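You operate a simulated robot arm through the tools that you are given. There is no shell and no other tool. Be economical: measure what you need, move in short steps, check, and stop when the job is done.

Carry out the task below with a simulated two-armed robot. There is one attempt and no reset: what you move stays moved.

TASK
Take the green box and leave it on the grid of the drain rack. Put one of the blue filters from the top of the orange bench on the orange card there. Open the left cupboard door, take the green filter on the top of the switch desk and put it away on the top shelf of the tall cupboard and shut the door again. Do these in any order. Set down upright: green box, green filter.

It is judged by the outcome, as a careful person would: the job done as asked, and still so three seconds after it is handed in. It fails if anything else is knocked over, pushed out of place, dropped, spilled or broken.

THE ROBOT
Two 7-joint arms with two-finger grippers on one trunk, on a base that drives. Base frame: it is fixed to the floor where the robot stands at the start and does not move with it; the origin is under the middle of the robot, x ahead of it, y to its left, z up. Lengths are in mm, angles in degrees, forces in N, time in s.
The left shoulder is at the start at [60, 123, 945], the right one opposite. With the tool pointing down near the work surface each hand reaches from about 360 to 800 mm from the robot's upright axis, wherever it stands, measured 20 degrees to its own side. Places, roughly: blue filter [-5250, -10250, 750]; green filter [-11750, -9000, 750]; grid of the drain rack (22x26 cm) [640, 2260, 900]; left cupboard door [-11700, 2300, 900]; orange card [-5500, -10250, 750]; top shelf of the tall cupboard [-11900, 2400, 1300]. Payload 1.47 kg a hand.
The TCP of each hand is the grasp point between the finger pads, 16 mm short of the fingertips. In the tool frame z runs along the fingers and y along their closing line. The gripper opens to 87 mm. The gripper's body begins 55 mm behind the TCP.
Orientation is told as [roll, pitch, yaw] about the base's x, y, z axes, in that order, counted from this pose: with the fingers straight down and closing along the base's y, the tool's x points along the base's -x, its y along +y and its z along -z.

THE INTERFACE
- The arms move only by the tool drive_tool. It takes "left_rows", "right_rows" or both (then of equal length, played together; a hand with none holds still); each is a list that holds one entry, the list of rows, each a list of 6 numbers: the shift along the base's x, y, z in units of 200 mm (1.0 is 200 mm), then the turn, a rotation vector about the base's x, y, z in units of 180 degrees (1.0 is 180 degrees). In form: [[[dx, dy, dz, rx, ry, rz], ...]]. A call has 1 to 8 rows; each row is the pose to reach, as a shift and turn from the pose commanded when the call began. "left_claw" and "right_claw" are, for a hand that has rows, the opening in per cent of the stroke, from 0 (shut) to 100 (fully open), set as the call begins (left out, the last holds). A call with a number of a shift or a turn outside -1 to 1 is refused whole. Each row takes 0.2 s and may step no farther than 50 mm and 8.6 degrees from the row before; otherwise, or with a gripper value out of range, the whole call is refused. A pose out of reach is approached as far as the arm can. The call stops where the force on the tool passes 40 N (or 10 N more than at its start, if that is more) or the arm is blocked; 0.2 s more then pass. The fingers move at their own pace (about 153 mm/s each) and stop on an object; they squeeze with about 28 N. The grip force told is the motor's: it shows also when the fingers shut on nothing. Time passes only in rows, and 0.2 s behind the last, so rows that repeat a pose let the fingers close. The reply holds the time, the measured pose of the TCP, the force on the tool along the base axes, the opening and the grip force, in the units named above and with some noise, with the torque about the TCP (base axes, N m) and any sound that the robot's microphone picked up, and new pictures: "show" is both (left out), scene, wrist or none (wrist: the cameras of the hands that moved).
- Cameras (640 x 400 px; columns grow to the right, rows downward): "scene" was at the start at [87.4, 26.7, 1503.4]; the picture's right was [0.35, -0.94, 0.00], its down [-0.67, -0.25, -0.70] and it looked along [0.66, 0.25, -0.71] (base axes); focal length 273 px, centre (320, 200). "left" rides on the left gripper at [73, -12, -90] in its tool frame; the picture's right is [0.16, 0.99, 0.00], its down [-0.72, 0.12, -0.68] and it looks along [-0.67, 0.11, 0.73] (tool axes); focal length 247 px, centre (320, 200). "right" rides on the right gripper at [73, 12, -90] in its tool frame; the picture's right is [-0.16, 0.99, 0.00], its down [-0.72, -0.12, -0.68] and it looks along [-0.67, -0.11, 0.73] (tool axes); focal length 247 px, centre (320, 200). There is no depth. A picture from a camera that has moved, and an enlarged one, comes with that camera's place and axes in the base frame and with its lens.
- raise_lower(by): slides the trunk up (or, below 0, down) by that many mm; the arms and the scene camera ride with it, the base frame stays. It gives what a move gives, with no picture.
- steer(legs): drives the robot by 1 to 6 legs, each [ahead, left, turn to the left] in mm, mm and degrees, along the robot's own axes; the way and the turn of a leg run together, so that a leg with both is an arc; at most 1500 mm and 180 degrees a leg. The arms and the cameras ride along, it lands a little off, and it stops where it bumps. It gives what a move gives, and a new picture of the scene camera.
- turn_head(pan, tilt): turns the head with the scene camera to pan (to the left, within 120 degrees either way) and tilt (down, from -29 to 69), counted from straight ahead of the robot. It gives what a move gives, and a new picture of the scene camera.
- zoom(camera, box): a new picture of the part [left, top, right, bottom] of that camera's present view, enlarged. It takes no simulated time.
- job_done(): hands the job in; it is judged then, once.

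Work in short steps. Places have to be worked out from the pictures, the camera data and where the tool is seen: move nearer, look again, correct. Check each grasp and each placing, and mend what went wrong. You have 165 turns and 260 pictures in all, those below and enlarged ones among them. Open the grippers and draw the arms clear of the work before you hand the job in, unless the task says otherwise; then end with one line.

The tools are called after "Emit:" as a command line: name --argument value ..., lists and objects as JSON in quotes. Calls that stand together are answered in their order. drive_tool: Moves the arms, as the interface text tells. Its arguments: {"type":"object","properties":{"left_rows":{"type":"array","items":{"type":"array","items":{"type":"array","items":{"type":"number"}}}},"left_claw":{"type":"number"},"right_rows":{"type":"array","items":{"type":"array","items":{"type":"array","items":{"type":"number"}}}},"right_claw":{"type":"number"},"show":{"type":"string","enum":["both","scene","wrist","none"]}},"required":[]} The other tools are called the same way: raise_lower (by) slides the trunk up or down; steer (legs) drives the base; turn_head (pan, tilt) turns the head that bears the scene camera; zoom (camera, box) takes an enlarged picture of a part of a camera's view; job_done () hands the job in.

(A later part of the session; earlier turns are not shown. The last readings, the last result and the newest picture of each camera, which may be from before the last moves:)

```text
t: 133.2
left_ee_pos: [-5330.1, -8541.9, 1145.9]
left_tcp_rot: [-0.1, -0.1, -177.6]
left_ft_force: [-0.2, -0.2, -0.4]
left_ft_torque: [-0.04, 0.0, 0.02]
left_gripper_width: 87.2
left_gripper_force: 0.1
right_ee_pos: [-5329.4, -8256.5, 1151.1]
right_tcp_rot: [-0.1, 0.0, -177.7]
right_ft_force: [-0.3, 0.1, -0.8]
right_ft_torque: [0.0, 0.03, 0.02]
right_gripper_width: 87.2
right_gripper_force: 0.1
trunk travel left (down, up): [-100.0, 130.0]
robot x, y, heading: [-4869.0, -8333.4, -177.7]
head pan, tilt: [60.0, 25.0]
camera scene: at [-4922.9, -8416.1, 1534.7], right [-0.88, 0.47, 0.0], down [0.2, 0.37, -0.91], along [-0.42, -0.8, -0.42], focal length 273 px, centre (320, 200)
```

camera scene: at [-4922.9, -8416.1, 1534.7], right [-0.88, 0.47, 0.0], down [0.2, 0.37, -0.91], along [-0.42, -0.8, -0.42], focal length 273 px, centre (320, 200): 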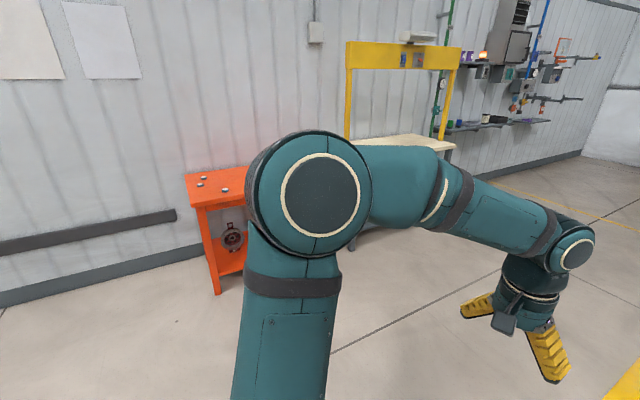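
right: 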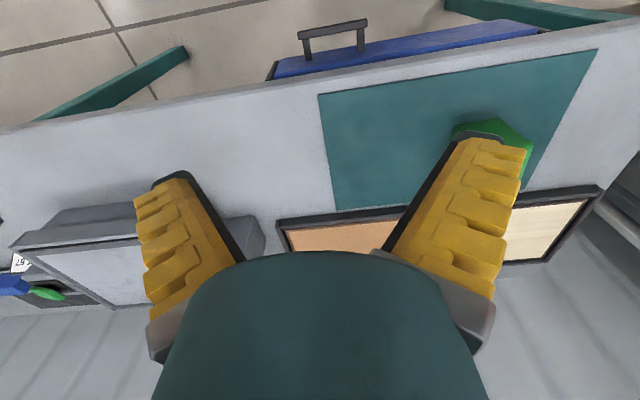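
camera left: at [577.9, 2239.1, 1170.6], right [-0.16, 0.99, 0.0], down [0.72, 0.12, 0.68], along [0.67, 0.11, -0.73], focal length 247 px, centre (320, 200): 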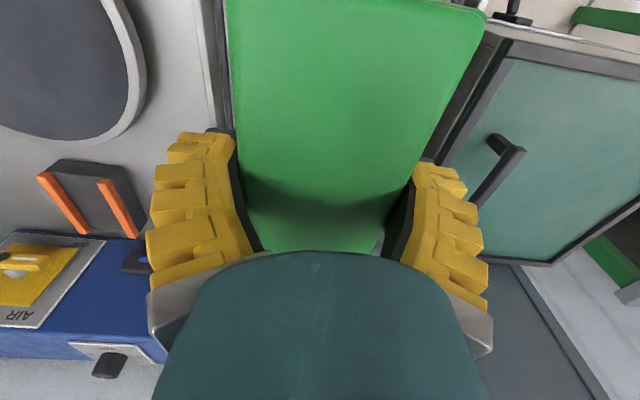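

Bench corner at about [-4940, -10180]. I advance to x≈-5350, turn left 88°, and approach.

Emit:
steer --legs '[[480, 0, 0], [0, 0, 87], [950, 0, 0]]'

Emit:
turn_head --pan 0 --tilt 35

```text
t: 144.4
left_ee_pos: [-5134.5, -9764.2, 1146.6]
left_tcp_rot: [-0.1, -0.1, -88.9]
left_ft_force: [0.5, -1.0, 0.0]
left_ft_torque: [-0.01, 0.02, -0.02]
left_gripper_width: 87.2
left_gripper_force: 0.1
right_ee_pos: [-5419.7, -9758.9, 1151.3]
right_tcp_rot: [0.0, 0.0, -89.2]
right_ft_force: [0.2, 0.2, -0.5]
right_ft_torque: [0.03, 0.01, 0.01]
right_gripper_width: 87.0
right_gripper_force: 0.1
trunk travel left (down, up): [-100.0, 130.0]
robot x, y, heading: [-5331.7, -9299.1, -89.3]
head pan, tilt: [60.0, 25.0]
camera scene: at [-5251.4, -9357.9, 1534.6], right [-0.49, -0.87, 0.0], down [-0.37, 0.21, -0.91], along [0.79, -0.44, -0.42], focal length 273 px, centre (320, 200)
```

scene: 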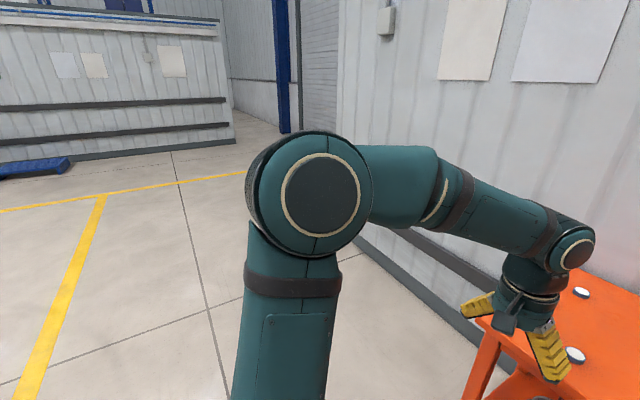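

```text
t: 145.7
left_ee_pos: [-5133.9, -9764.4, 1145.7]
left_tcp_rot: [-0.1, -0.1, -89.0]
left_ft_force: [0.9, 0.0, 0.4]
left_ft_torque: [0.04, 0.01, 0.01]
left_gripper_width: 86.7
left_gripper_force: 0.1
right_ee_pos: [-5421.2, -9757.0, 1150.7]
right_tcp_rot: [0.0, 0.0, -89.1]
right_ft_force: [-0.2, -1.2, 0.2]
right_ft_torque: [-0.02, -0.01, 0.0]
right_gripper_width: 86.8
right_gripper_force: 0.1
trunk travel left (down, up): [-100.0, 130.0]
robot x, y, heading: [-5332.1, -9301.0, -89.2]
head pan, tilt: [0.0, 35.0]
camera scene: at [-5330.5, -9400.6, 1518.9], right [-1.0, -0.02, 0.0], down [-0.01, 0.57, -0.82], along [0.01, -0.82, -0.57], focal length 273 px, centre (320, 200)
```

scene: 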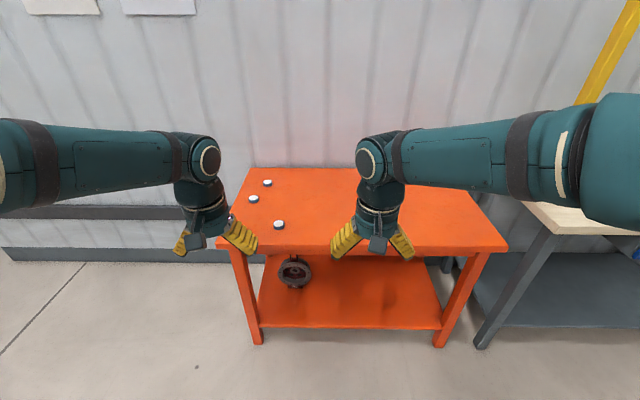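

Small discs are visible on the bench. I zoom to find which are the blue filters and where the orange card lies.

Emit:
zoom --camera "scene" --box '[215, 160, 375, 260]'

Emit:
zoom --camera "scene" --box '[370, 160, 530, 260]'

Emit:
zoom --camera "right" --box '[0, 0, 640, 400]'

```text
4.00 times, centred on (295, 210) of scene
camera zoom: at [-5330.5, -9400.6, 1518.9], right [-1.0, -0.02, 0.0], down [-0.01, 0.57, -0.82], along [0.01, -0.82, -0.57], focal length 1093 px, centre (420, 160)
```

zoom: 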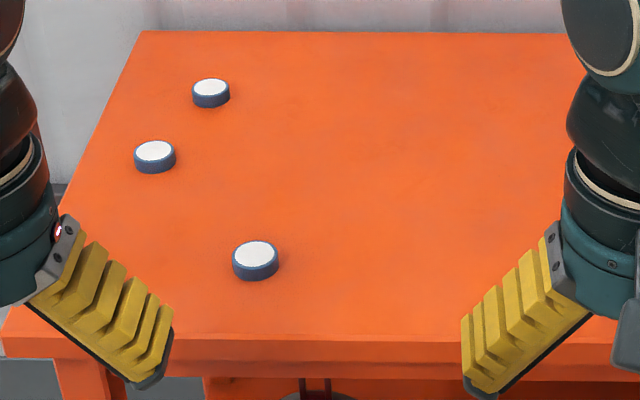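

```text
4.00 times, centred on (450, 210) of scene
camera zoom: at [-5330.5, -9400.6, 1518.9], right [-1.0, -0.02, 0.0], down [-0.01, 0.57, -0.82], along [0.01, -0.82, -0.57], focal length 1093 px, centre (-200, 160)
```

zoom: 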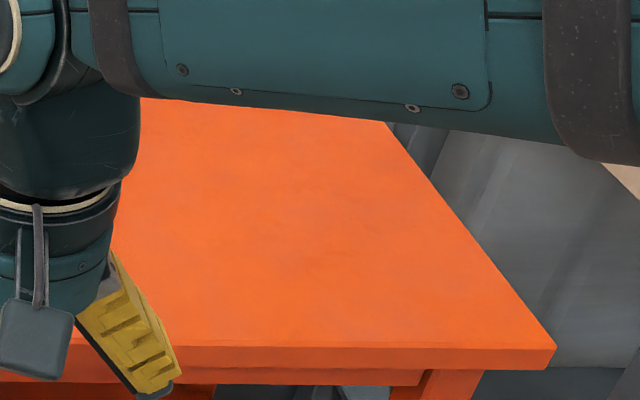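

```text
1.00 times, centred on (320, 200) of right (not enlarged: the box is as wide or as high as the picture)
camera zoom: at [-5410.9, -9684.2, 1240.0], right [0.99, -0.14, 0.0], down [-0.11, -0.73, 0.68], along [-0.1, -0.67, -0.73], focal length 247 px, centre (320, 200)
```

zoom: 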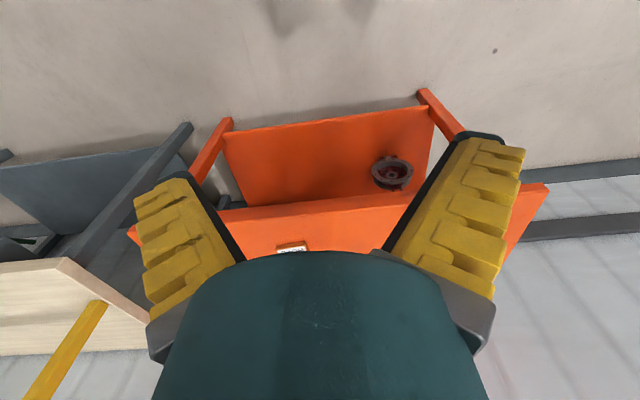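

The card shows near [-5550, -10300], hidden from the scene by the right hand; the nearest blue filter is at ≈[-5145, -10297]. I drive closer and move the right hand aside.

Emit:
steer --legs '[[250, 0, 0]]'

Emit:
drive_tool --right_rows '[[[-0.2, 0.05, 0, 0, 0, 0], [-0.4, 0.1, 0, 0, 0, 0], [-0.6, 0.15, 0, 0, 0, 0], [-0.8, 0.2, 0, 0, 0, 0], [-1.0, 0.25, 0, 0, 0, 0]]]' --show "scene"

```text
t: 147.5
left_ee_pos: [-5133.3, -10011.0, 1144.8]
left_tcp_rot: [-0.1, -0.2, -89.1]
left_ft_force: [-1.0, -0.4, -0.8]
left_ft_torque: [0.04, 0.0, -0.01]
left_gripper_width: 86.7
left_gripper_force: 0.1
right_ee_pos: [-5418.4, -10003.8, 1150.6]
right_tcp_rot: [0.0, 0.0, -89.3]
right_ft_force: [-0.4, -0.8, -0.4]
right_ft_torque: [0.01, 0.0, -0.01]
right_gripper_width: 87.0
right_gripper_force: 0.0
trunk travel left (down, up): [-100.0, 130.0]
robot x, y, heading: [-5329.7, -9548.3, -89.4]
head pan, tilt: [0.0, 35.0]
camera scene: at [-5327.7, -9647.3, 1518.8], right [-1.0, -0.01, 0.0], down [-0.01, 0.57, -0.82], along [0.01, -0.82, -0.57], focal length 273 px, centre (320, 200)
```

scene: 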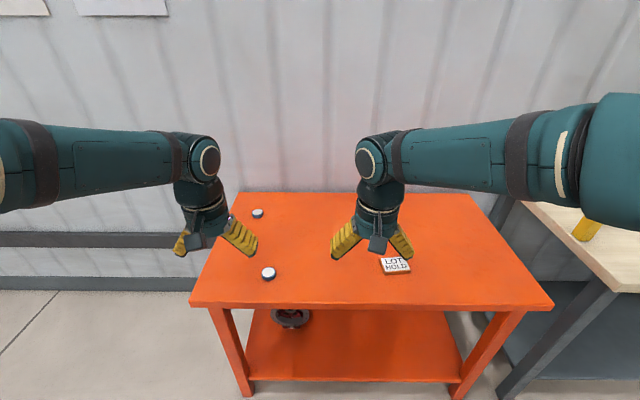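

```text
t: 148.7
left_ee_pos: [-5132.2, -10009.6, 1147.0]
left_tcp_rot: [0.1, -0.2, -89.1]
left_ft_force: [-0.7, -1.0, 0.1]
left_ft_torque: [0.01, 0.0, 0.01]
left_gripper_width: 87.0
left_gripper_force: 0.1
right_ee_pos: [-5620.0, -9952.8, 1151.8]
right_tcp_rot: [0.1, 0.0, -89.4]
right_ft_force: [-0.7, 0.4, -0.2]
right_ft_torque: [-0.01, -0.04, 0.0]
right_gripper_width: 87.1
right_gripper_force: 0.0
trunk travel left (down, up): [-100.0, 130.0]
robot x, y, heading: [-5327.4, -9546.4, -89.3]
head pan, tilt: [0.0, 35.0]
camera scene: at [-5328.4, -9645.8, 1518.9], right [-1.0, -0.01, 0.0], down [-0.01, 0.57, -0.82], along [0.01, -0.82, -0.57], focal length 273 px, centre (320, 200)
```

scene: 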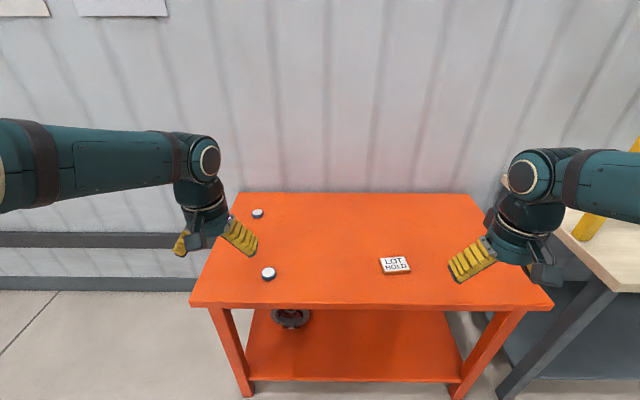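

I zoom on the card and the nearest filter.

Emit:
zoom --camera "scene" --box '[240, 240, 440, 300]'

```text
3.20 times, centred on (340, 270) of scene
camera zoom: at [-5328.4, -9645.8, 1518.9], right [-1.0, -0.01, 0.0], down [-0.01, 0.57, -0.82], along [0.01, -0.82, -0.57], focal length 874 px, centre (256, -24)
```

zoom: 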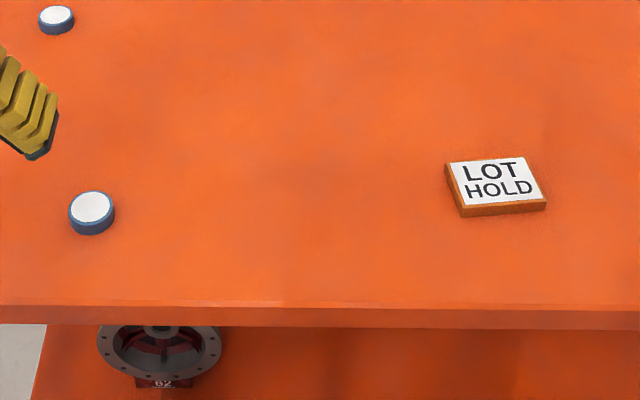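

The card is a ~95x60 mm block; the filter is a ~45 mm disc near [-5153, -10238]. I bring the left hand over it and look.

Emit:
drive_tool --left_rows '[[[-0.03, -0.2, -0.1, 0, 0, 0], [-0.06, -0.4, -0.2, 0, 0, 0], [-0.08, -0.6, -0.3, 0, 0, 0], [-0.1, -0.8, -0.4, 0, 0, 0], [-0.1, -1.0, -0.5, 0, 0, 0], [-0.1, -1.0, -0.7, 0, 0, 0], [-0.1, -1.0, -0.7, 0, 0, 0]]]'

```text
t: 150.3
left_ee_pos: [-5153.9, -10211.1, 1006.3]
left_tcp_rot: [-0.1, -0.1, -89.2]
left_ft_force: [-0.4, 0.0, 0.3]
left_ft_torque: [-0.01, -0.01, -0.02]
left_gripper_width: 87.0
left_gripper_force: 0.0
right_ee_pos: [-5618.2, -9953.6, 1150.2]
right_tcp_rot: [0.0, 0.0, -89.3]
right_ft_force: [-0.4, -0.7, 0.5]
right_ft_torque: [0.03, 0.02, -0.02]
right_gripper_width: 87.0
right_gripper_force: 0.1
trunk travel left (down, up): [-100.0, 130.0]
robot x, y, heading: [-5331.3, -9543.0, -89.2]
head pan, tilt: [0.0, 35.0]
camera scene: at [-5327.9, -9646.3, 1518.9], right [-1.0, -0.01, 0.0], down [-0.01, 0.57, -0.82], along [0.01, -0.82, -0.57], focal length 273 px, centre (320, 200)
camera left: at [-5166.0, -10138.2, 1095.3], right [0.98, 0.17, 0.0], down [0.13, -0.72, 0.68], along [0.12, -0.67, -0.73], focal length 247 px, centre (320, 200)
```

scene: 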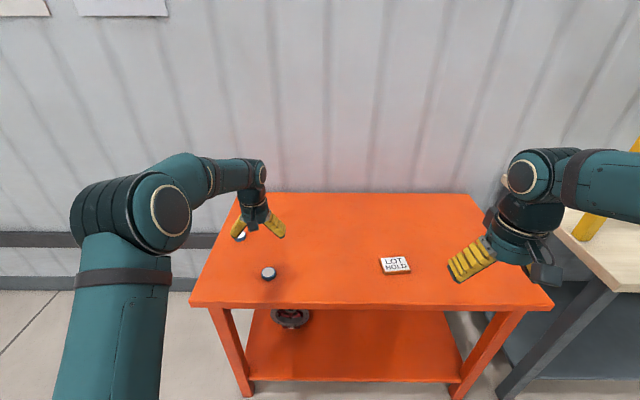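
left: 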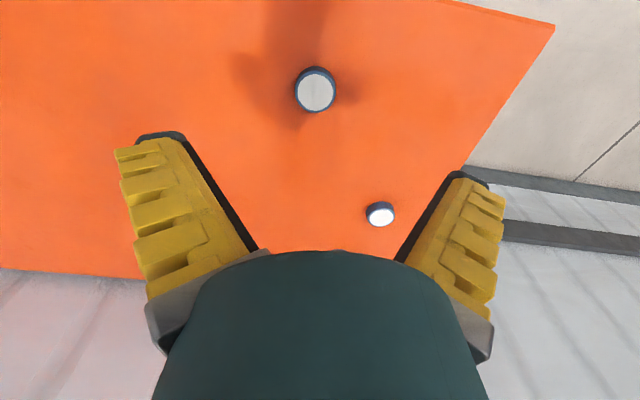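

Triangulated filter top at z≈832, centre [-5155, -10229], diameter ≈43 mm. I lower to TCP z≈850 and look.

Emit:
drive_tool --left_rows '[[[0, -0.09, -0.2, 0, 0, 0], [0, -0.09, -0.4, 0, 0, 0], [0, -0.09, -0.6, 0, 0, 0], [0, -0.09, -0.78, 0, 0, 0], [0, -0.09, -0.78, 0, 0, 0]]]'

Emit:
zoom --camera "scene" --box '[220, 220, 330, 300]'

```text
t: 151.5
left_ee_pos: [-5157.7, -10227.3, 847.9]
left_tcp_rot: [-0.1, 0.0, -89.2]
left_ft_force: [0.1, 1.2, 0.1]
left_ft_torque: [0.02, -0.05, -0.03]
left_gripper_width: 86.9
left_gripper_force: 0.1
right_ee_pos: [-5618.4, -9952.9, 1150.9]
right_tcp_rot: [0.1, 0.0, -89.2]
right_ft_force: [-1.1, 0.8, 0.8]
right_ft_torque: [-0.04, 0.01, 0.03]
right_gripper_width: 86.9
right_gripper_force: 0.1
trunk travel left (down, up): [-100.0, 130.0]
robot x, y, heading: [-5330.0, -9545.1, -89.2]
head pan, tilt: [0.0, 35.0]
camera scene: at [-5327.8, -9646.0, 1518.9], right [-1.0, -0.01, 0.0], down [-0.01, 0.57, -0.82], along [0.01, -0.82, -0.57], focal length 273 px, centre (320, 200)
camera left: at [-5169.9, -10154.7, 938.8], right [0.98, 0.17, 0.0], down [0.13, -0.72, 0.68], along [0.12, -0.67, -0.73], focal length 247 px, centre (320, 200)
```

scene: 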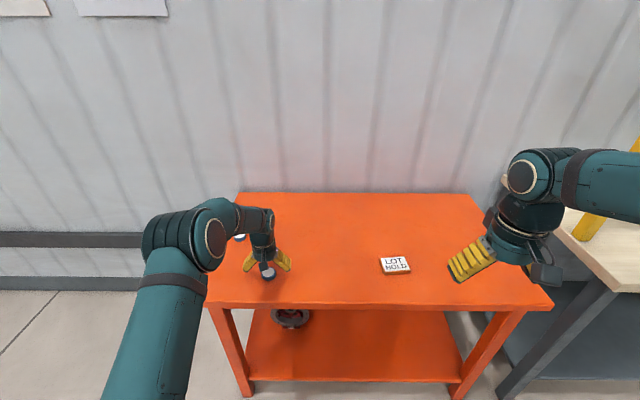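
left: 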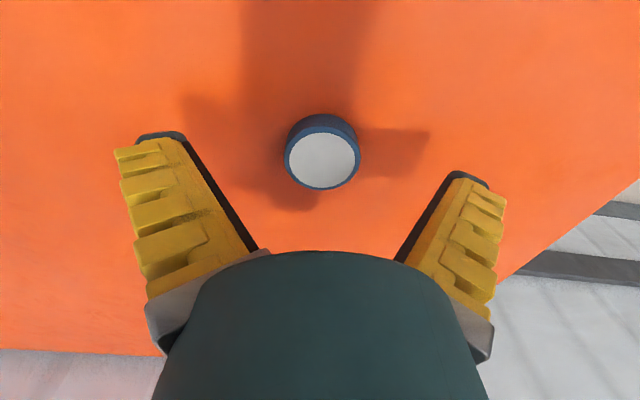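

```text
5.00 times, centred on (275, 260) of scene
camera zoom: at [-5327.8, -9646.0, 1518.9], right [-1.0, -0.01, 0.0], down [-0.01, 0.57, -0.82], along [0.01, -0.82, -0.57], focal length 1366 px, centre (545, -100)
```

zoom: 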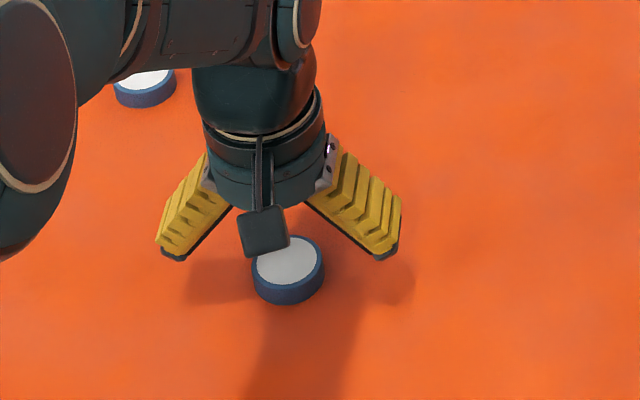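

Filter is centred laterally. I lower another 20 mm and check again.

Emit:
drive_tool --left_rows '[[[0.01, -0.01, -0.05, 0, 0, 0], [0.01, -0.01, -0.1, 0, 0, 0], [0.01, -0.01, -0.1, 0, 0, 0]]]' --show "wrist"

Emit:
zoom --camera "scene" --box '[220, 220, 330, 300]'

```text
t: 152.3
left_ee_pos: [-5153.1, -10229.8, 830.4]
left_tcp_rot: [-0.1, -0.1, -89.2]
left_ft_force: [0.1, -0.5, -1.3]
left_ft_torque: [-0.01, 0.02, 0.0]
left_gripper_width: 87.0
left_gripper_force: 0.1
right_ee_pos: [-5617.9, -9953.7, 1150.4]
right_tcp_rot: [0.0, 0.0, -89.3]
right_ft_force: [0.5, 0.2, 0.7]
right_ft_torque: [0.0, -0.01, 0.02]
right_gripper_width: 87.0
right_gripper_force: 0.0
trunk travel left (down, up): [-100.0, 130.0]
robot x, y, heading: [-5333.1, -9548.1, -89.1]
head pan, tilt: [0.0, 35.0]
camera left: at [-5166.6, -10156.9, 919.7], right [0.99, 0.17, 0.0], down [0.13, -0.72, 0.68], along [0.12, -0.67, -0.73], focal length 247 px, centre (320, 200)
```

left: 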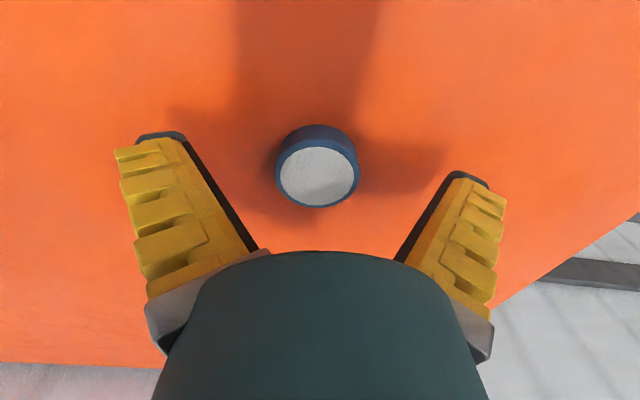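

```text
5.00 times, centred on (275, 260) of scene
camera zoom: at [-5327.7, -9646.2, 1518.9], right [-1.0, -0.01, 0.0], down [-0.01, 0.57, -0.82], along [0.01, -0.82, -0.57], focal length 1366 px, centre (545, -100)
```

zoom: 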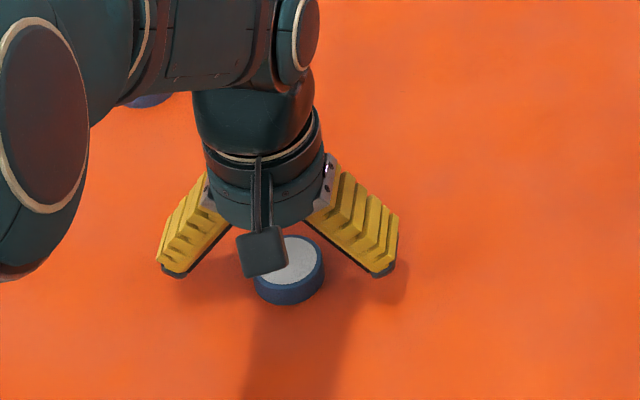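

Size scaling puts the filter top nearer z≈810 and y≈-10238. I shift 8 mm and descend slowly another 22 mm.

Emit:
drive_tool --left_rows '[[[-0.01, -0.04, -0.02, 0, 0, 0], [-0.01, -0.04, -0.05, 0, 0, 0], [-0.01, -0.04, -0.08, 0, 0, 0], [-0.01, -0.04, -0.1, 0, 0, 0], [-0.01, -0.04, -0.1, 0, 0, 0]]]' --show "wrist"

Emit:
zoom --camera "scene" --box '[220, 220, 330, 300]'

```text
t: 153.5
left_ee_pos: [-5153.9, -10238.1, 809.8]
left_tcp_rot: [-0.1, -0.2, -89.2]
left_ft_force: [0.5, 0.7, 0.8]
left_ft_torque: [0.0, 0.07, -0.01]
left_gripper_width: 87.1
left_gripper_force: 0.0
right_ee_pos: [-5618.3, -9952.6, 1152.6]
right_tcp_rot: [0.0, 0.1, -89.2]
right_ft_force: [0.3, -0.4, -0.4]
right_ft_torque: [-0.02, 0.02, -0.01]
right_gripper_width: 86.9
right_gripper_force: 0.0
trunk travel left (down, up): [-100.0, 130.0]
robot x, y, heading: [-5329.2, -9546.8, -89.3]
head pan, tilt: [0.0, 35.0]
camera left: at [-5166.6, -10165.6, 899.8], right [0.98, 0.17, 0.0], down [0.13, -0.72, 0.68], along [0.12, -0.67, -0.73], focal length 247 px, centre (320, 200)
```

left: 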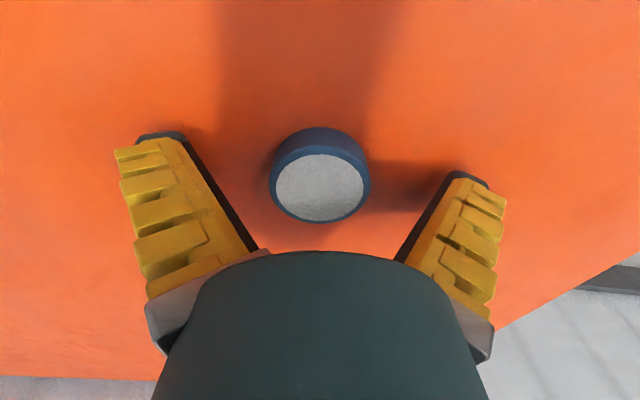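

```text
5.00 times, centred on (275, 260) of scene
camera zoom: at [-5327.7, -9646.2, 1518.9], right [-1.0, -0.01, 0.0], down [-0.01, 0.57, -0.82], along [0.01, -0.82, -0.57], focal length 1366 px, centre (545, -100)
```

zoom: 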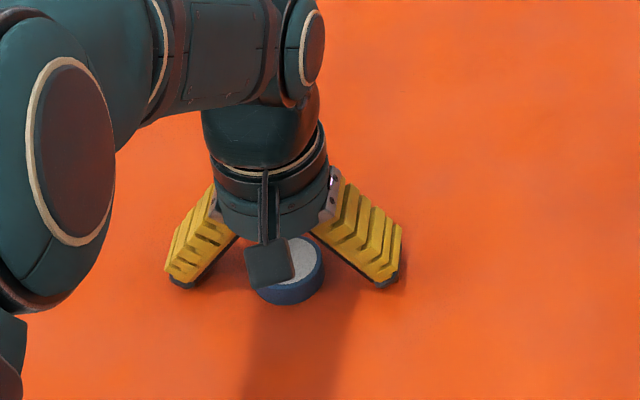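

The tips look about level with the filter's lower part and it sits between them. I close the gripper.

Emit:
drive_tool --left_rows '[[[0, 0, 0, 0, 0, 0], [0, 0, 0, 0, 0, 0], [0, 0, 0, 0, 0, 0]]]' --left_claw 0 --show "wrist"

```text
t: 154.3
left_ee_pos: [-5155.0, -10239.2, 815.8]
left_tcp_rot: [-0.1, -0.8, -89.1]
left_ft_force: [2.1, -3.8, 37.8]
left_ft_torque: [0.06, -0.13, 0.03]
left_gripper_width: 35.6
left_gripper_force: 28.3
right_ee_pos: [-5618.6, -9951.8, 1151.7]
right_tcp_rot: [0.1, -0.2, -89.3]
right_ft_force: [0.4, 0.1, -0.5]
right_ft_torque: [-0.01, 0.0, -0.03]
right_gripper_width: 86.7
right_gripper_force: 0.1
trunk travel left (down, up): [-100.0, 130.0]
robot x, y, heading: [-5327.7, -9548.6, -89.3]
head pan, tilt: [0.0, 35.0]
camera left: at [-5166.8, -10165.5, 904.6], right [0.98, 0.17, 0.0], down [0.13, -0.71, 0.69], along [0.12, -0.68, -0.72], focal length 247 px, centre (320, 200)
```

left: 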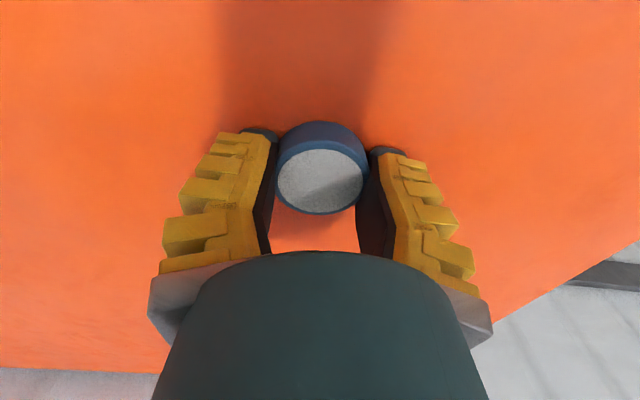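

Gripped (the tips swung down onto the bench: bench ≈ z 799). I lift slowly and look.

Emit:
drive_tool --left_rows '[[[0, 0, 0.05, 0, 0, 0], [0, 0, 0.1, 0, 0, 0], [0, 0, 0.25, 0, 0, 0], [0, 0, 0.45, 0, 0, 0], [0, 0, 0.45, 0, 0, 0]]]' --show "wrist"

Emit:
zoom --camera "scene" --box '[220, 200, 330, 280]'

```text
t: 155.5
left_ee_pos: [-5154.3, -10237.0, 901.4]
left_tcp_rot: [0.0, -0.1, -89.3]
left_ft_force: [0.2, 0.3, -1.0]
left_ft_torque: [-0.04, 0.0, -0.02]
left_gripper_width: 36.7
left_gripper_force: 28.4
right_ee_pos: [-5618.4, -9954.3, 1151.4]
right_tcp_rot: [0.0, 0.1, -89.3]
right_ft_force: [0.3, -0.5, -0.3]
right_ft_torque: [-0.03, 0.0, 0.03]
right_gripper_width: 87.0
right_gripper_force: 0.1
trunk travel left (down, up): [-100.0, 130.0]
robot x, y, heading: [-5329.1, -9542.9, -89.3]
head pan, tilt: [0.0, 35.0]
camera left: at [-5166.6, -10164.7, 990.9], right [0.98, 0.17, 0.0], down [0.13, -0.72, 0.68], along [0.12, -0.67, -0.73], focal length 247 px, centre (320, 200)
```

left: 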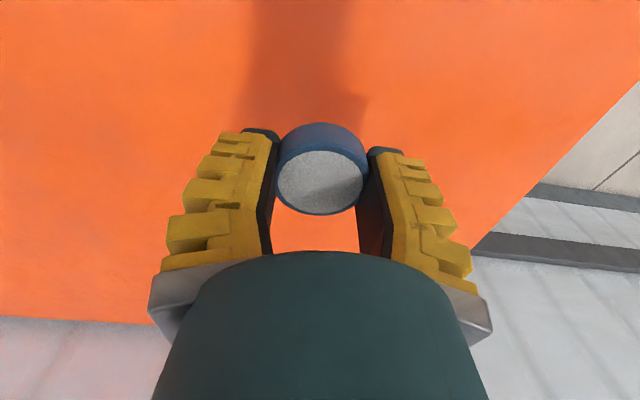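

```text
5.00 times, centred on (275, 240) of scene
camera zoom: at [-5327.6, -9646.8, 1518.8], right [-1.0, -0.01, 0.0], down [-0.01, 0.57, -0.82], along [0.01, -0.82, -0.57], focal length 1366 px, centre (545, 0)
```

zoom: 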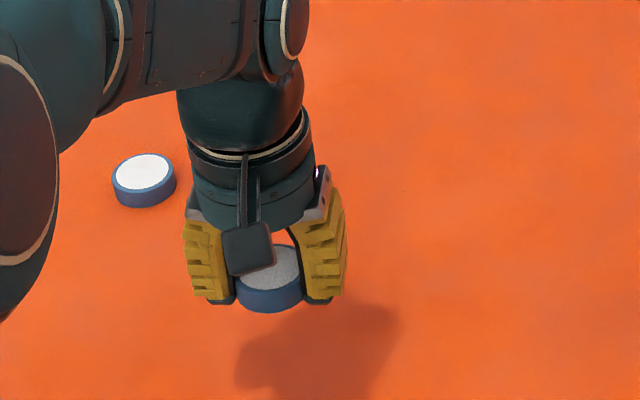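

Held level; its bottom is ≈16 mm below the TCP. The card centre is ≈[-5576, -10286]. I bring the right hand back in and strafe right ~410.

Emit:
drive_tool --right_rows '[[[0.2, 0, 0, 0, 0, 0], [0.4, 0, 0, 0, 0, 0], [0.6, 0, 0, 0, 0, 0], [0.8, 0, 0, 0, 0, 0], [0.8, 0, 0, 0, 0, 0]]]' --show "none"

Emit:
steer --legs '[[0, -400, 0]]'

```text
t: 156.7
left_ee_pos: [-5154.8, -10237.2, 902.1]
left_tcp_rot: [-0.1, -0.1, -89.1]
left_ft_force: [1.1, 0.0, -0.8]
left_ft_torque: [-0.01, 0.0, -0.02]
left_gripper_width: 36.6
left_gripper_force: 27.8
right_ee_pos: [-5458.7, -9954.0, 1150.3]
right_tcp_rot: [0.1, 0.0, -89.4]
right_ft_force: [0.4, -0.5, -0.3]
right_ft_torque: [0.0, 0.01, 0.01]
right_gripper_width: 86.7
right_gripper_force: 0.0
trunk travel left (down, up): [-100.0, 130.0]
robot x, y, heading: [-5333.0, -9545.4, -89.3]
head pan, tilt: [0.0, 35.0]
```

```text
t: 160.7
left_ee_pos: [-5550.1, -10241.7, 902.3]
left_tcp_rot: [-0.1, -0.1, -89.5]
left_ft_force: [0.4, 0.1, -1.6]
left_ft_torque: [0.01, 0.0, 0.0]
left_gripper_width: 36.3
left_gripper_force: 27.9
right_ee_pos: [-5855.0, -9957.2, 1149.3]
right_tcp_rot: [-0.1, 0.0, -89.6]
right_ft_force: [0.0, -0.5, -0.3]
right_ft_torque: [0.01, -0.04, -0.03]
right_gripper_width: 86.9
right_gripper_force: 0.1
trunk travel left (down, up): [-100.0, 130.0]
robot x, y, heading: [-5720.9, -9548.2, -89.6]
head pan, tilt: [0.0, 35.0]
camera scene: at [-5721.4, -9649.8, 1518.9], right [-1.0, -0.01, 0.0], down [0.0, 0.57, -0.82], along [0.01, -0.82, -0.57], focal length 273 px, centre (320, 200)
```

scene: 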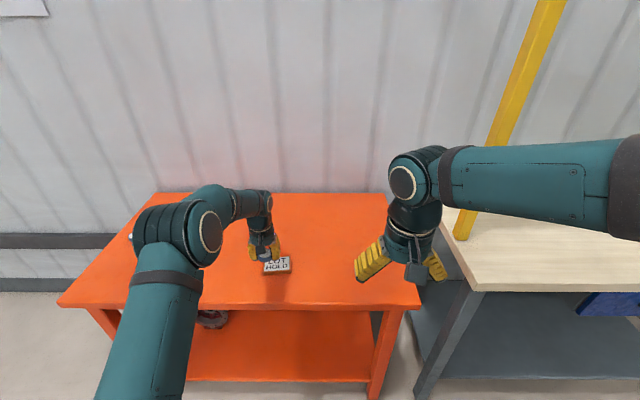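

In this view the card centre comes out at [-5567, -10283]. I move over it (filter lies ≈8 mm nearer the robot than the TCP) and check.

Emit:
drive_tool --left_rows '[[[-0.05, -0.12, 0, 0, 0, 0], [-0.1, -0.25, 0, 0, 0, 0], [-0.1, -0.25, -0.1, 0, 0, 0], [-0.1, -0.25, -0.15, 0, 0, 0], [-0.1, -0.25, -0.15, 0, 0, 0]]]' --show "wrist"

Emit:
zoom --camera "scene" --box '[220, 220, 330, 300]'

```text
t: 161.9
left_ee_pos: [-5570.3, -10292.1, 871.7]
left_tcp_rot: [0.0, -0.1, -89.5]
left_ft_force: [-0.5, 0.0, 0.4]
left_ft_torque: [-0.02, -0.01, -0.01]
left_gripper_width: 36.3
left_gripper_force: 28.3
right_ee_pos: [-5854.0, -9957.7, 1150.1]
right_tcp_rot: [-0.1, 0.0, -89.7]
right_ft_force: [-0.2, -0.2, -0.1]
right_ft_torque: [-0.01, -0.03, -0.02]
right_gripper_width: 86.7
right_gripper_force: 0.1
trunk travel left (down, up): [-100.0, 130.0]
robot x, y, heading: [-5725.3, -9552.8, -89.7]
head pan, tilt: [0.0, 35.0]
camera left: at [-5582.6, -10219.6, 961.2], right [0.99, 0.17, 0.0], down [0.12, -0.72, 0.68], along [0.11, -0.67, -0.73], focal length 247 px, centre (320, 200)
```

left: 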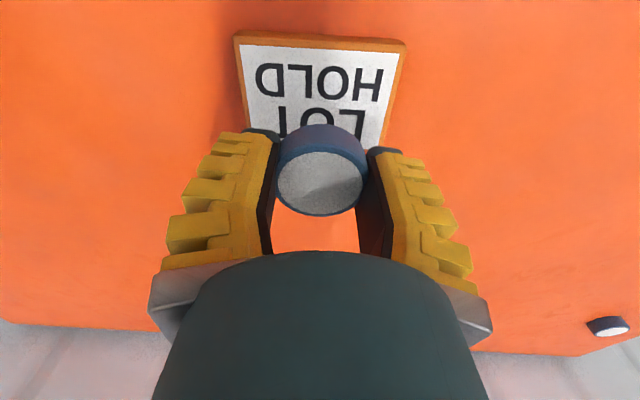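

```text
5.00 times, centred on (275, 260) of scene
camera zoom: at [-5721.1, -9649.7, 1518.9], right [-1.0, -0.01, 0.0], down [0.0, 0.57, -0.82], along [0.01, -0.82, -0.57], focal length 1366 px, centre (545, -100)
```

zoom: 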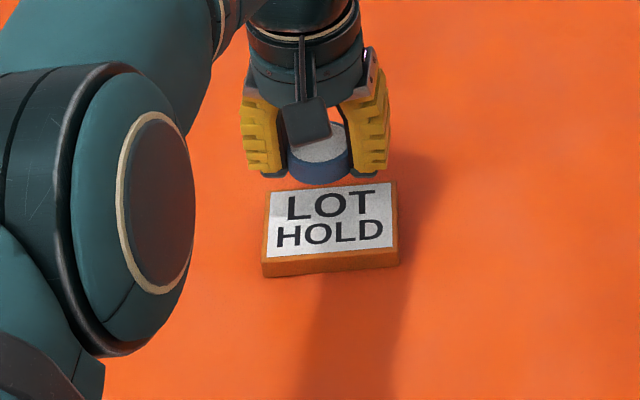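

The filter is within a few mm of the card centre. I descend until light contact.

Emit:
drive_tool --left_rows '[[[0, 0, -0.08, 0, 0, 0], [0, 0, -0.14, 0, 0, 0], [0, 0, -0.18, 0, 0, 0], [0, 0, -0.2, 0, 0, 0], [0, 0, -0.2, 0, 0, 0]]]' --show "wrist"

Emit:
zoom --camera "scene" --box '[220, 220, 330, 300]'

```text
t: 163.1
left_ee_pos: [-5569.5, -10292.7, 832.5]
left_tcp_rot: [-0.1, -0.2, -89.4]
left_ft_force: [0.5, -1.1, 4.1]
left_ft_torque: [-0.03, -0.02, -0.01]
left_gripper_width: 36.4
left_gripper_force: 28.1
right_ee_pos: [-5853.5, -9956.6, 1149.1]
right_tcp_rot: [0.1, -0.1, -89.6]
right_ft_force: [-0.6, 0.4, 0.3]
right_ft_torque: [-0.01, 0.04, 0.02]
right_gripper_width: 87.2
right_gripper_force: 0.0
trunk travel left (down, up): [-100.0, 130.0]
robot x, y, heading: [-5722.6, -9554.1, -89.5]
head pan, tilt: [0.0, 35.0]
camera left: at [-5582.4, -10219.3, 921.6], right [0.99, 0.17, 0.0], down [0.12, -0.72, 0.68], along [0.11, -0.67, -0.73], focal length 247 px, centre (320, 200)
```

left: 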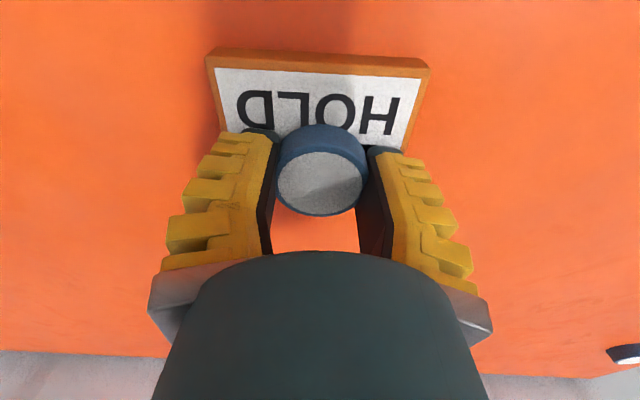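

```text
5.00 times, centred on (275, 260) of scene
camera zoom: at [-5721.1, -9649.5, 1519.0], right [-1.0, -0.01, 0.0], down [0.0, 0.57, -0.82], along [0.01, -0.82, -0.57], focal length 1366 px, centre (545, -100)
```

zoom: 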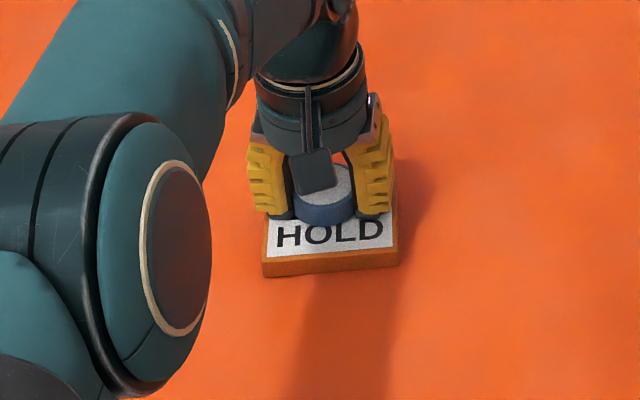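

Contact is light (4 N), but the filter sits ~18 mm towards the card's back edge. I lift slightly, bring it nearer, and set down again.

Emit:
drive_tool --left_rows '[[[0, 0, 0.05, 0, 0, 0], [-0.02, 0.05, 0.05, 0, 0, 0], [-0.02, 0.09, 0.04, 0, 0, 0], [-0.02, 0.09, 0.01, 0, 0, 0], [-0.02, 0.09, -0.005, 0, 0, 0], [-0.02, 0.09, -0.005, 0, 0, 0]]]' --show "none"

Emit:
zoom --camera "scene" --box '[220, 220, 330, 300]'

```text
t: 164.5
left_ee_pos: [-5576.0, -10273.5, 832.4]
left_tcp_rot: [-0.1, -0.2, -89.3]
left_ft_force: [0.1, -1.8, 8.2]
left_ft_torque: [0.01, 0.0, -0.01]
left_gripper_width: 36.3
left_gripper_force: 27.9
right_ee_pos: [-5854.8, -9957.9, 1148.7]
right_tcp_rot: [0.0, 0.0, -89.6]
right_ft_force: [-0.1, -0.6, 1.0]
right_ft_torque: [0.0, -0.01, 0.03]
right_gripper_width: 87.1
right_gripper_force: 0.2
trunk travel left (down, up): [-100.0, 130.0]
robot x, y, heading: [-5720.9, -9548.8, -90.1]
head pan, tilt: [0.0, 35.0]
```

```text
5.00 times, centred on (275, 260) of scene
camera zoom: at [-5721.3, -9649.0, 1519.0], right [-1.0, -0.01, 0.0], down [0.0, 0.57, -0.82], along [0.01, -0.82, -0.57], focal length 1366 px, centre (545, -100)
```

zoom: 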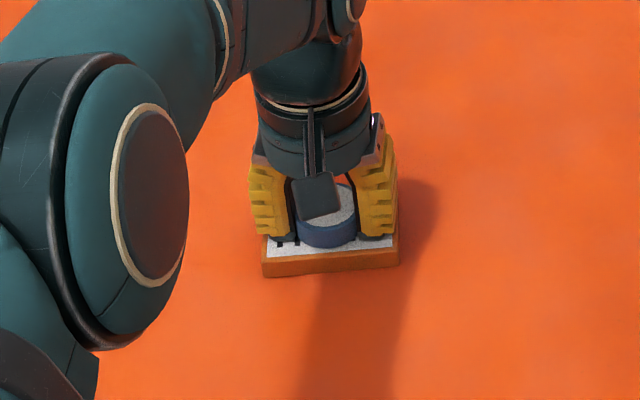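

The filter now sits mid-card with 8 N contact. I open and raise the hand.

Emit:
drive_tool --left_rows '[[[0, 0, 0, 0, 0, 0], [0, 0, 0, 0, 0, 0], [0, 0, 0.05, 0, 0, 0], [0, 0, 0.25, 0, 0, 0], [0, 0, 0.5, 0, 0, 0], [0, 0.2, 0.7, 0, 0, 0], [0, 0.4, 0.9, 0, 0, 0]]]' --left_claw 100 --show "none"

Emit:
zoom --camera "scene" --box '[220, 220, 330, 300]'

```text
refused: row 6 steps farther than a row can; nothing moved
```

```text
5.00 times, centred on (275, 260) of scene
camera zoom: at [-5721.3, -9649.0, 1519.0], right [-1.0, -0.01, 0.0], down [0.0, 0.57, -0.82], along [0.01, -0.82, -0.57], focal length 1366 px, centre (545, -100)
```

zoom: 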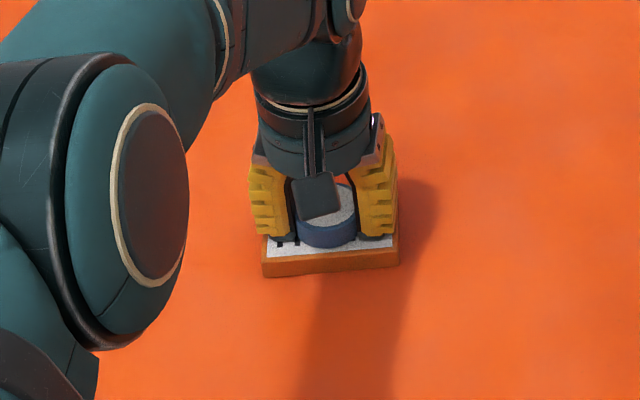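

One step was too large; I repeat with smaller ones.

Emit:
drive_tool --left_rows '[[[0, 0, 0, 0, 0, 0], [0, 0, 0, 0, 0, 0], [0, 0, 0.05, 0, 0, 0], [0, 0, 0.25, 0, 0, 0], [0, 0, 0.45, 0, 0, 0], [0, 0.1, 0.65, 0, 0, 0], [0, 0.25, 0.8, 0, 0, 0], [0, 0.4, 0.95, 0, 0, 0]]]' --left_claw 100 --show "none"

Emit:
zoom --camera "scene" --box '[220, 220, 330, 300]'

```text
t: 166.3
left_ee_pos: [-5573.3, -10190.3, 1022.2]
left_tcp_rot: [-0.1, 0.0, -89.5]
left_ft_force: [0.5, 1.0, -0.4]
left_ft_torque: [0.0, -0.03, -0.02]
left_gripper_width: 86.9
left_gripper_force: 0.0
right_ee_pos: [-5852.9, -9955.1, 1149.4]
right_tcp_rot: [0.0, -0.1, -89.6]
right_ft_force: [-0.6, 0.5, -0.5]
right_ft_torque: [-0.02, 0.02, 0.04]
right_gripper_width: 87.3
right_gripper_force: 0.1
trunk travel left (down, up): [-100.0, 130.0]
robot x, y, heading: [-5721.8, -9554.1, -89.3]
head pan, tilt: [0.0, 35.0]
```

```text
5.00 times, centred on (275, 260) of scene
camera zoom: at [-5721.1, -9648.2, 1519.0], right [-1.0, -0.01, 0.0], down [0.0, 0.57, -0.82], along [0.01, -0.82, -0.57], focal length 1366 px, centre (545, -100)
```

zoom: 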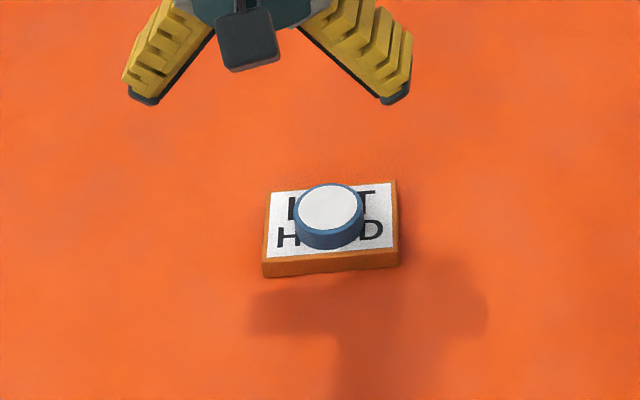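

The filter lies centred on the card. Now I retract the left arm, back off, and look towards the switch desk (-x).

Emit:
drive_tool --left_rows '[[[0, 0.2, 0.1, 0, 0, 0], [0, 0.4, 0.2, 0, 0, 0], [0, 0.6, 0.3, 0, 0, 0], [0, 0.8, 0.4, 0, 0, 0], [0, 1.0, 0.5, 0, 0, 0]]]' --show "none"

Emit:
steer --legs '[[-1000, 0, 0]]'

Emit:
turn_head --pan -85 --tilt 12

```text
t: 167.5
left_ee_pos: [-5574.2, -9992.2, 1121.5]
left_tcp_rot: [-0.1, -0.2, -89.5]
left_ft_force: [0.9, 0.7, 0.3]
left_ft_torque: [0.0, 0.0, -0.01]
left_gripper_width: 87.1
left_gripper_force: 0.0
right_ee_pos: [-5852.5, -9955.9, 1148.9]
right_tcp_rot: [0.0, -0.1, -89.6]
right_ft_force: [-0.4, 0.2, 0.4]
right_ft_torque: [-0.03, -0.02, 0.02]
right_gripper_width: 86.8
right_gripper_force: 0.0
trunk travel left (down, up): [-100.0, 130.0]
robot x, y, heading: [-5722.0, -9548.3, -89.5]
head pan, tilt: [0.0, 35.0]
```

```text
t: 172.7
left_ee_pos: [-5581.2, -8985.2, 1121.2]
left_tcp_rot: [-0.1, -0.2, -88.3]
left_ft_force: [0.1, 0.6, 0.3]
left_ft_torque: [0.0, -0.02, 0.0]
left_gripper_width: 87.1
left_gripper_force: 0.0
right_ee_pos: [-5861.3, -8955.3, 1148.7]
right_tcp_rot: [0.0, 0.0, -88.5]
right_ft_force: [0.0, 0.3, -0.5]
right_ft_torque: [-0.01, -0.01, 0.0]
right_gripper_width: 86.9
right_gripper_force: 0.1
trunk travel left (down, up): [-100.0, 130.0]
robot x, y, heading: [-5739.0, -8545.1, -88.8]
head pan, tilt: [0.0, 35.0]
camera scene: at [-5735.8, -8645.0, 1518.9], right [-1.0, -0.03, 0.0], down [-0.02, 0.57, -0.82], along [0.02, -0.82, -0.57], focal length 273 px, centre (320, 200)
```

scene: 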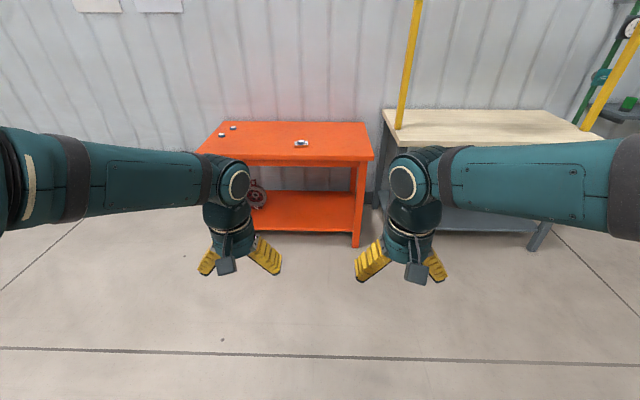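

```text
t: 174.3
left_ee_pos: [-5581.3, -8986.0, 1120.0]
left_tcp_rot: [-0.1, -0.1, -88.3]
left_ft_force: [-0.7, -0.4, -0.2]
left_ft_torque: [0.0, 0.03, 0.03]
left_gripper_width: 86.9
left_gripper_force: 0.1
right_ee_pos: [-5861.9, -8956.2, 1150.0]
right_tcp_rot: [0.0, 0.0, -88.5]
right_ft_force: [-0.4, -0.7, 0.2]
right_ft_torque: [-0.01, 0.01, 0.0]
right_gripper_width: 86.9
right_gripper_force: 0.0
trunk travel left (down, up): [-100.0, 130.0]
robot x, y, heading: [-5736.2, -8547.0, -88.5]
head pan, tilt: [-85.0, 12.0]
camera scene: at [-5830.8, -8568.0, 1555.8], right [-0.11, 0.99, 0.0], down [0.21, 0.02, -0.98], along [-0.97, -0.11, -0.21], focal length 273 px, centre (320, 200)
```

scene: 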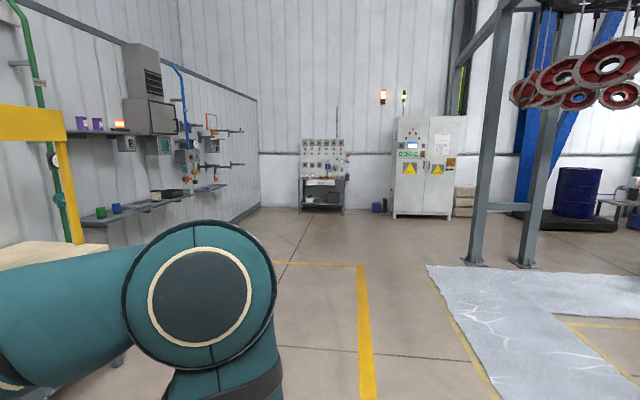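

The switch desk is straight along -x against the far wall. I turn right and drive towards it.

Emit:
steer --legs '[[0, 0, -89], [0, 250, 0], [1500, 0, 0], [1500, 0, 0], [1200, 0, 0]]'

Emit:
turn_head --pan 0 --tilt 25

```text
t: 200.6
left_ee_pos: [-10369.0, -9222.8, 1119.7]
left_tcp_rot: [-0.1, -0.2, -175.5]
left_ft_force: [-0.4, 0.1, 0.2]
left_ft_torque: [-0.02, -0.01, 0.01]
left_gripper_width: 86.9
left_gripper_force: 0.1
right_ee_pos: [-10351.1, -8940.3, 1147.9]
right_tcp_rot: [0.0, 0.0, -175.6]
right_ft_force: [0.2, 0.4, -0.6]
right_ft_torque: [0.04, -0.03, 0.0]
right_gripper_width: 87.1
right_gripper_force: 0.2
trunk travel left (down, up): [-100.0, 130.0]
robot x, y, heading: [-9936.9, -9043.5, -175.7]
head pan, tilt: [-85.0, 12.0]
camera scene: at [-9959.5, -8953.6, 1555.8], right [0.99, 0.16, 0.0], down [0.03, -0.21, -0.98], along [-0.16, 0.97, -0.21], focal length 273 px, centre (320, 200)
```

scene: 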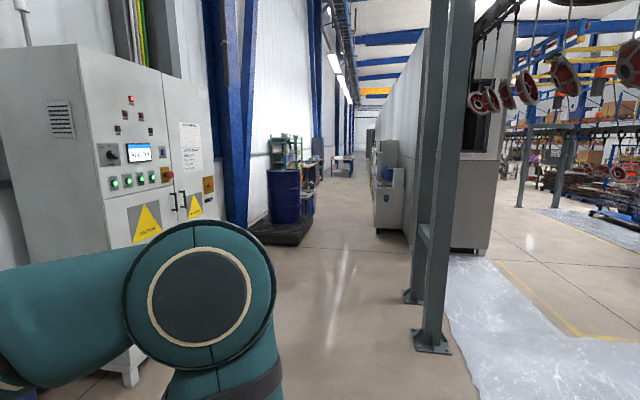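

```text
t: 202.2
left_ee_pos: [-10367.6, -9223.5, 1120.0]
left_tcp_rot: [-0.1, -0.1, -175.6]
left_ft_force: [0.1, -0.1, 0.1]
left_ft_torque: [0.0, 0.01, -0.03]
left_gripper_width: 87.1
left_gripper_force: 0.0
right_ee_pos: [-10351.5, -8941.5, 1149.2]
right_tcp_rot: [0.0, -0.1, -175.6]
right_ft_force: [-0.5, 0.3, -0.7]
right_ft_torque: [-0.01, 0.0, 0.02]
right_gripper_width: 86.8
right_gripper_force: 0.0
trunk travel left (down, up): [-100.0, 130.0]
robot x, y, heading: [-9937.1, -9042.5, -175.5]
head pan, tilt: [0.0, 25.0]
camera scene: at [-10035.9, -9052.6, 1534.7], right [-0.08, 1.0, 0.0], down [0.42, 0.03, -0.91], along [-0.9, -0.07, -0.42], focal length 273 px, centre (320, 200)
```

scene: 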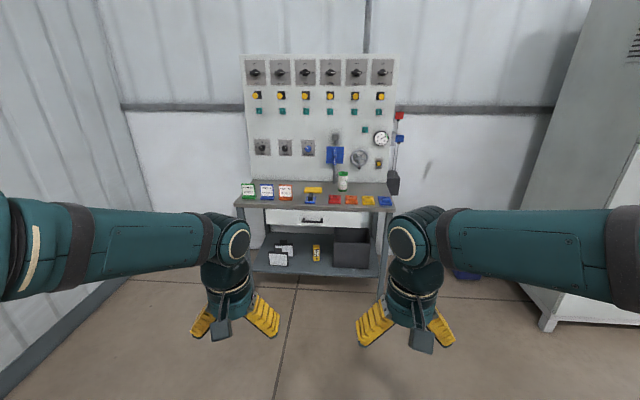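

I zoom in on the desk top.

Emit:
zoom --camera "scene" --box '[230, 140, 410, 240]'

```text
3.56 times, centred on (320, 190) of scene
camera zoom: at [-10035.9, -9052.6, 1534.7], right [-0.08, 1.0, 0.0], down [0.42, 0.03, -0.91], along [-0.9, -0.07, -0.42], focal length 972 px, centre (320, 236)
```

zoom: 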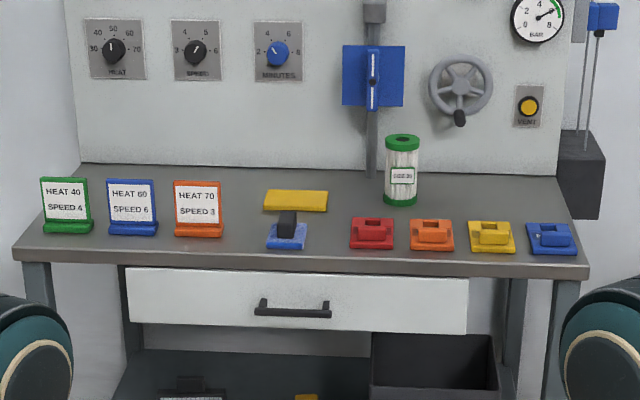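

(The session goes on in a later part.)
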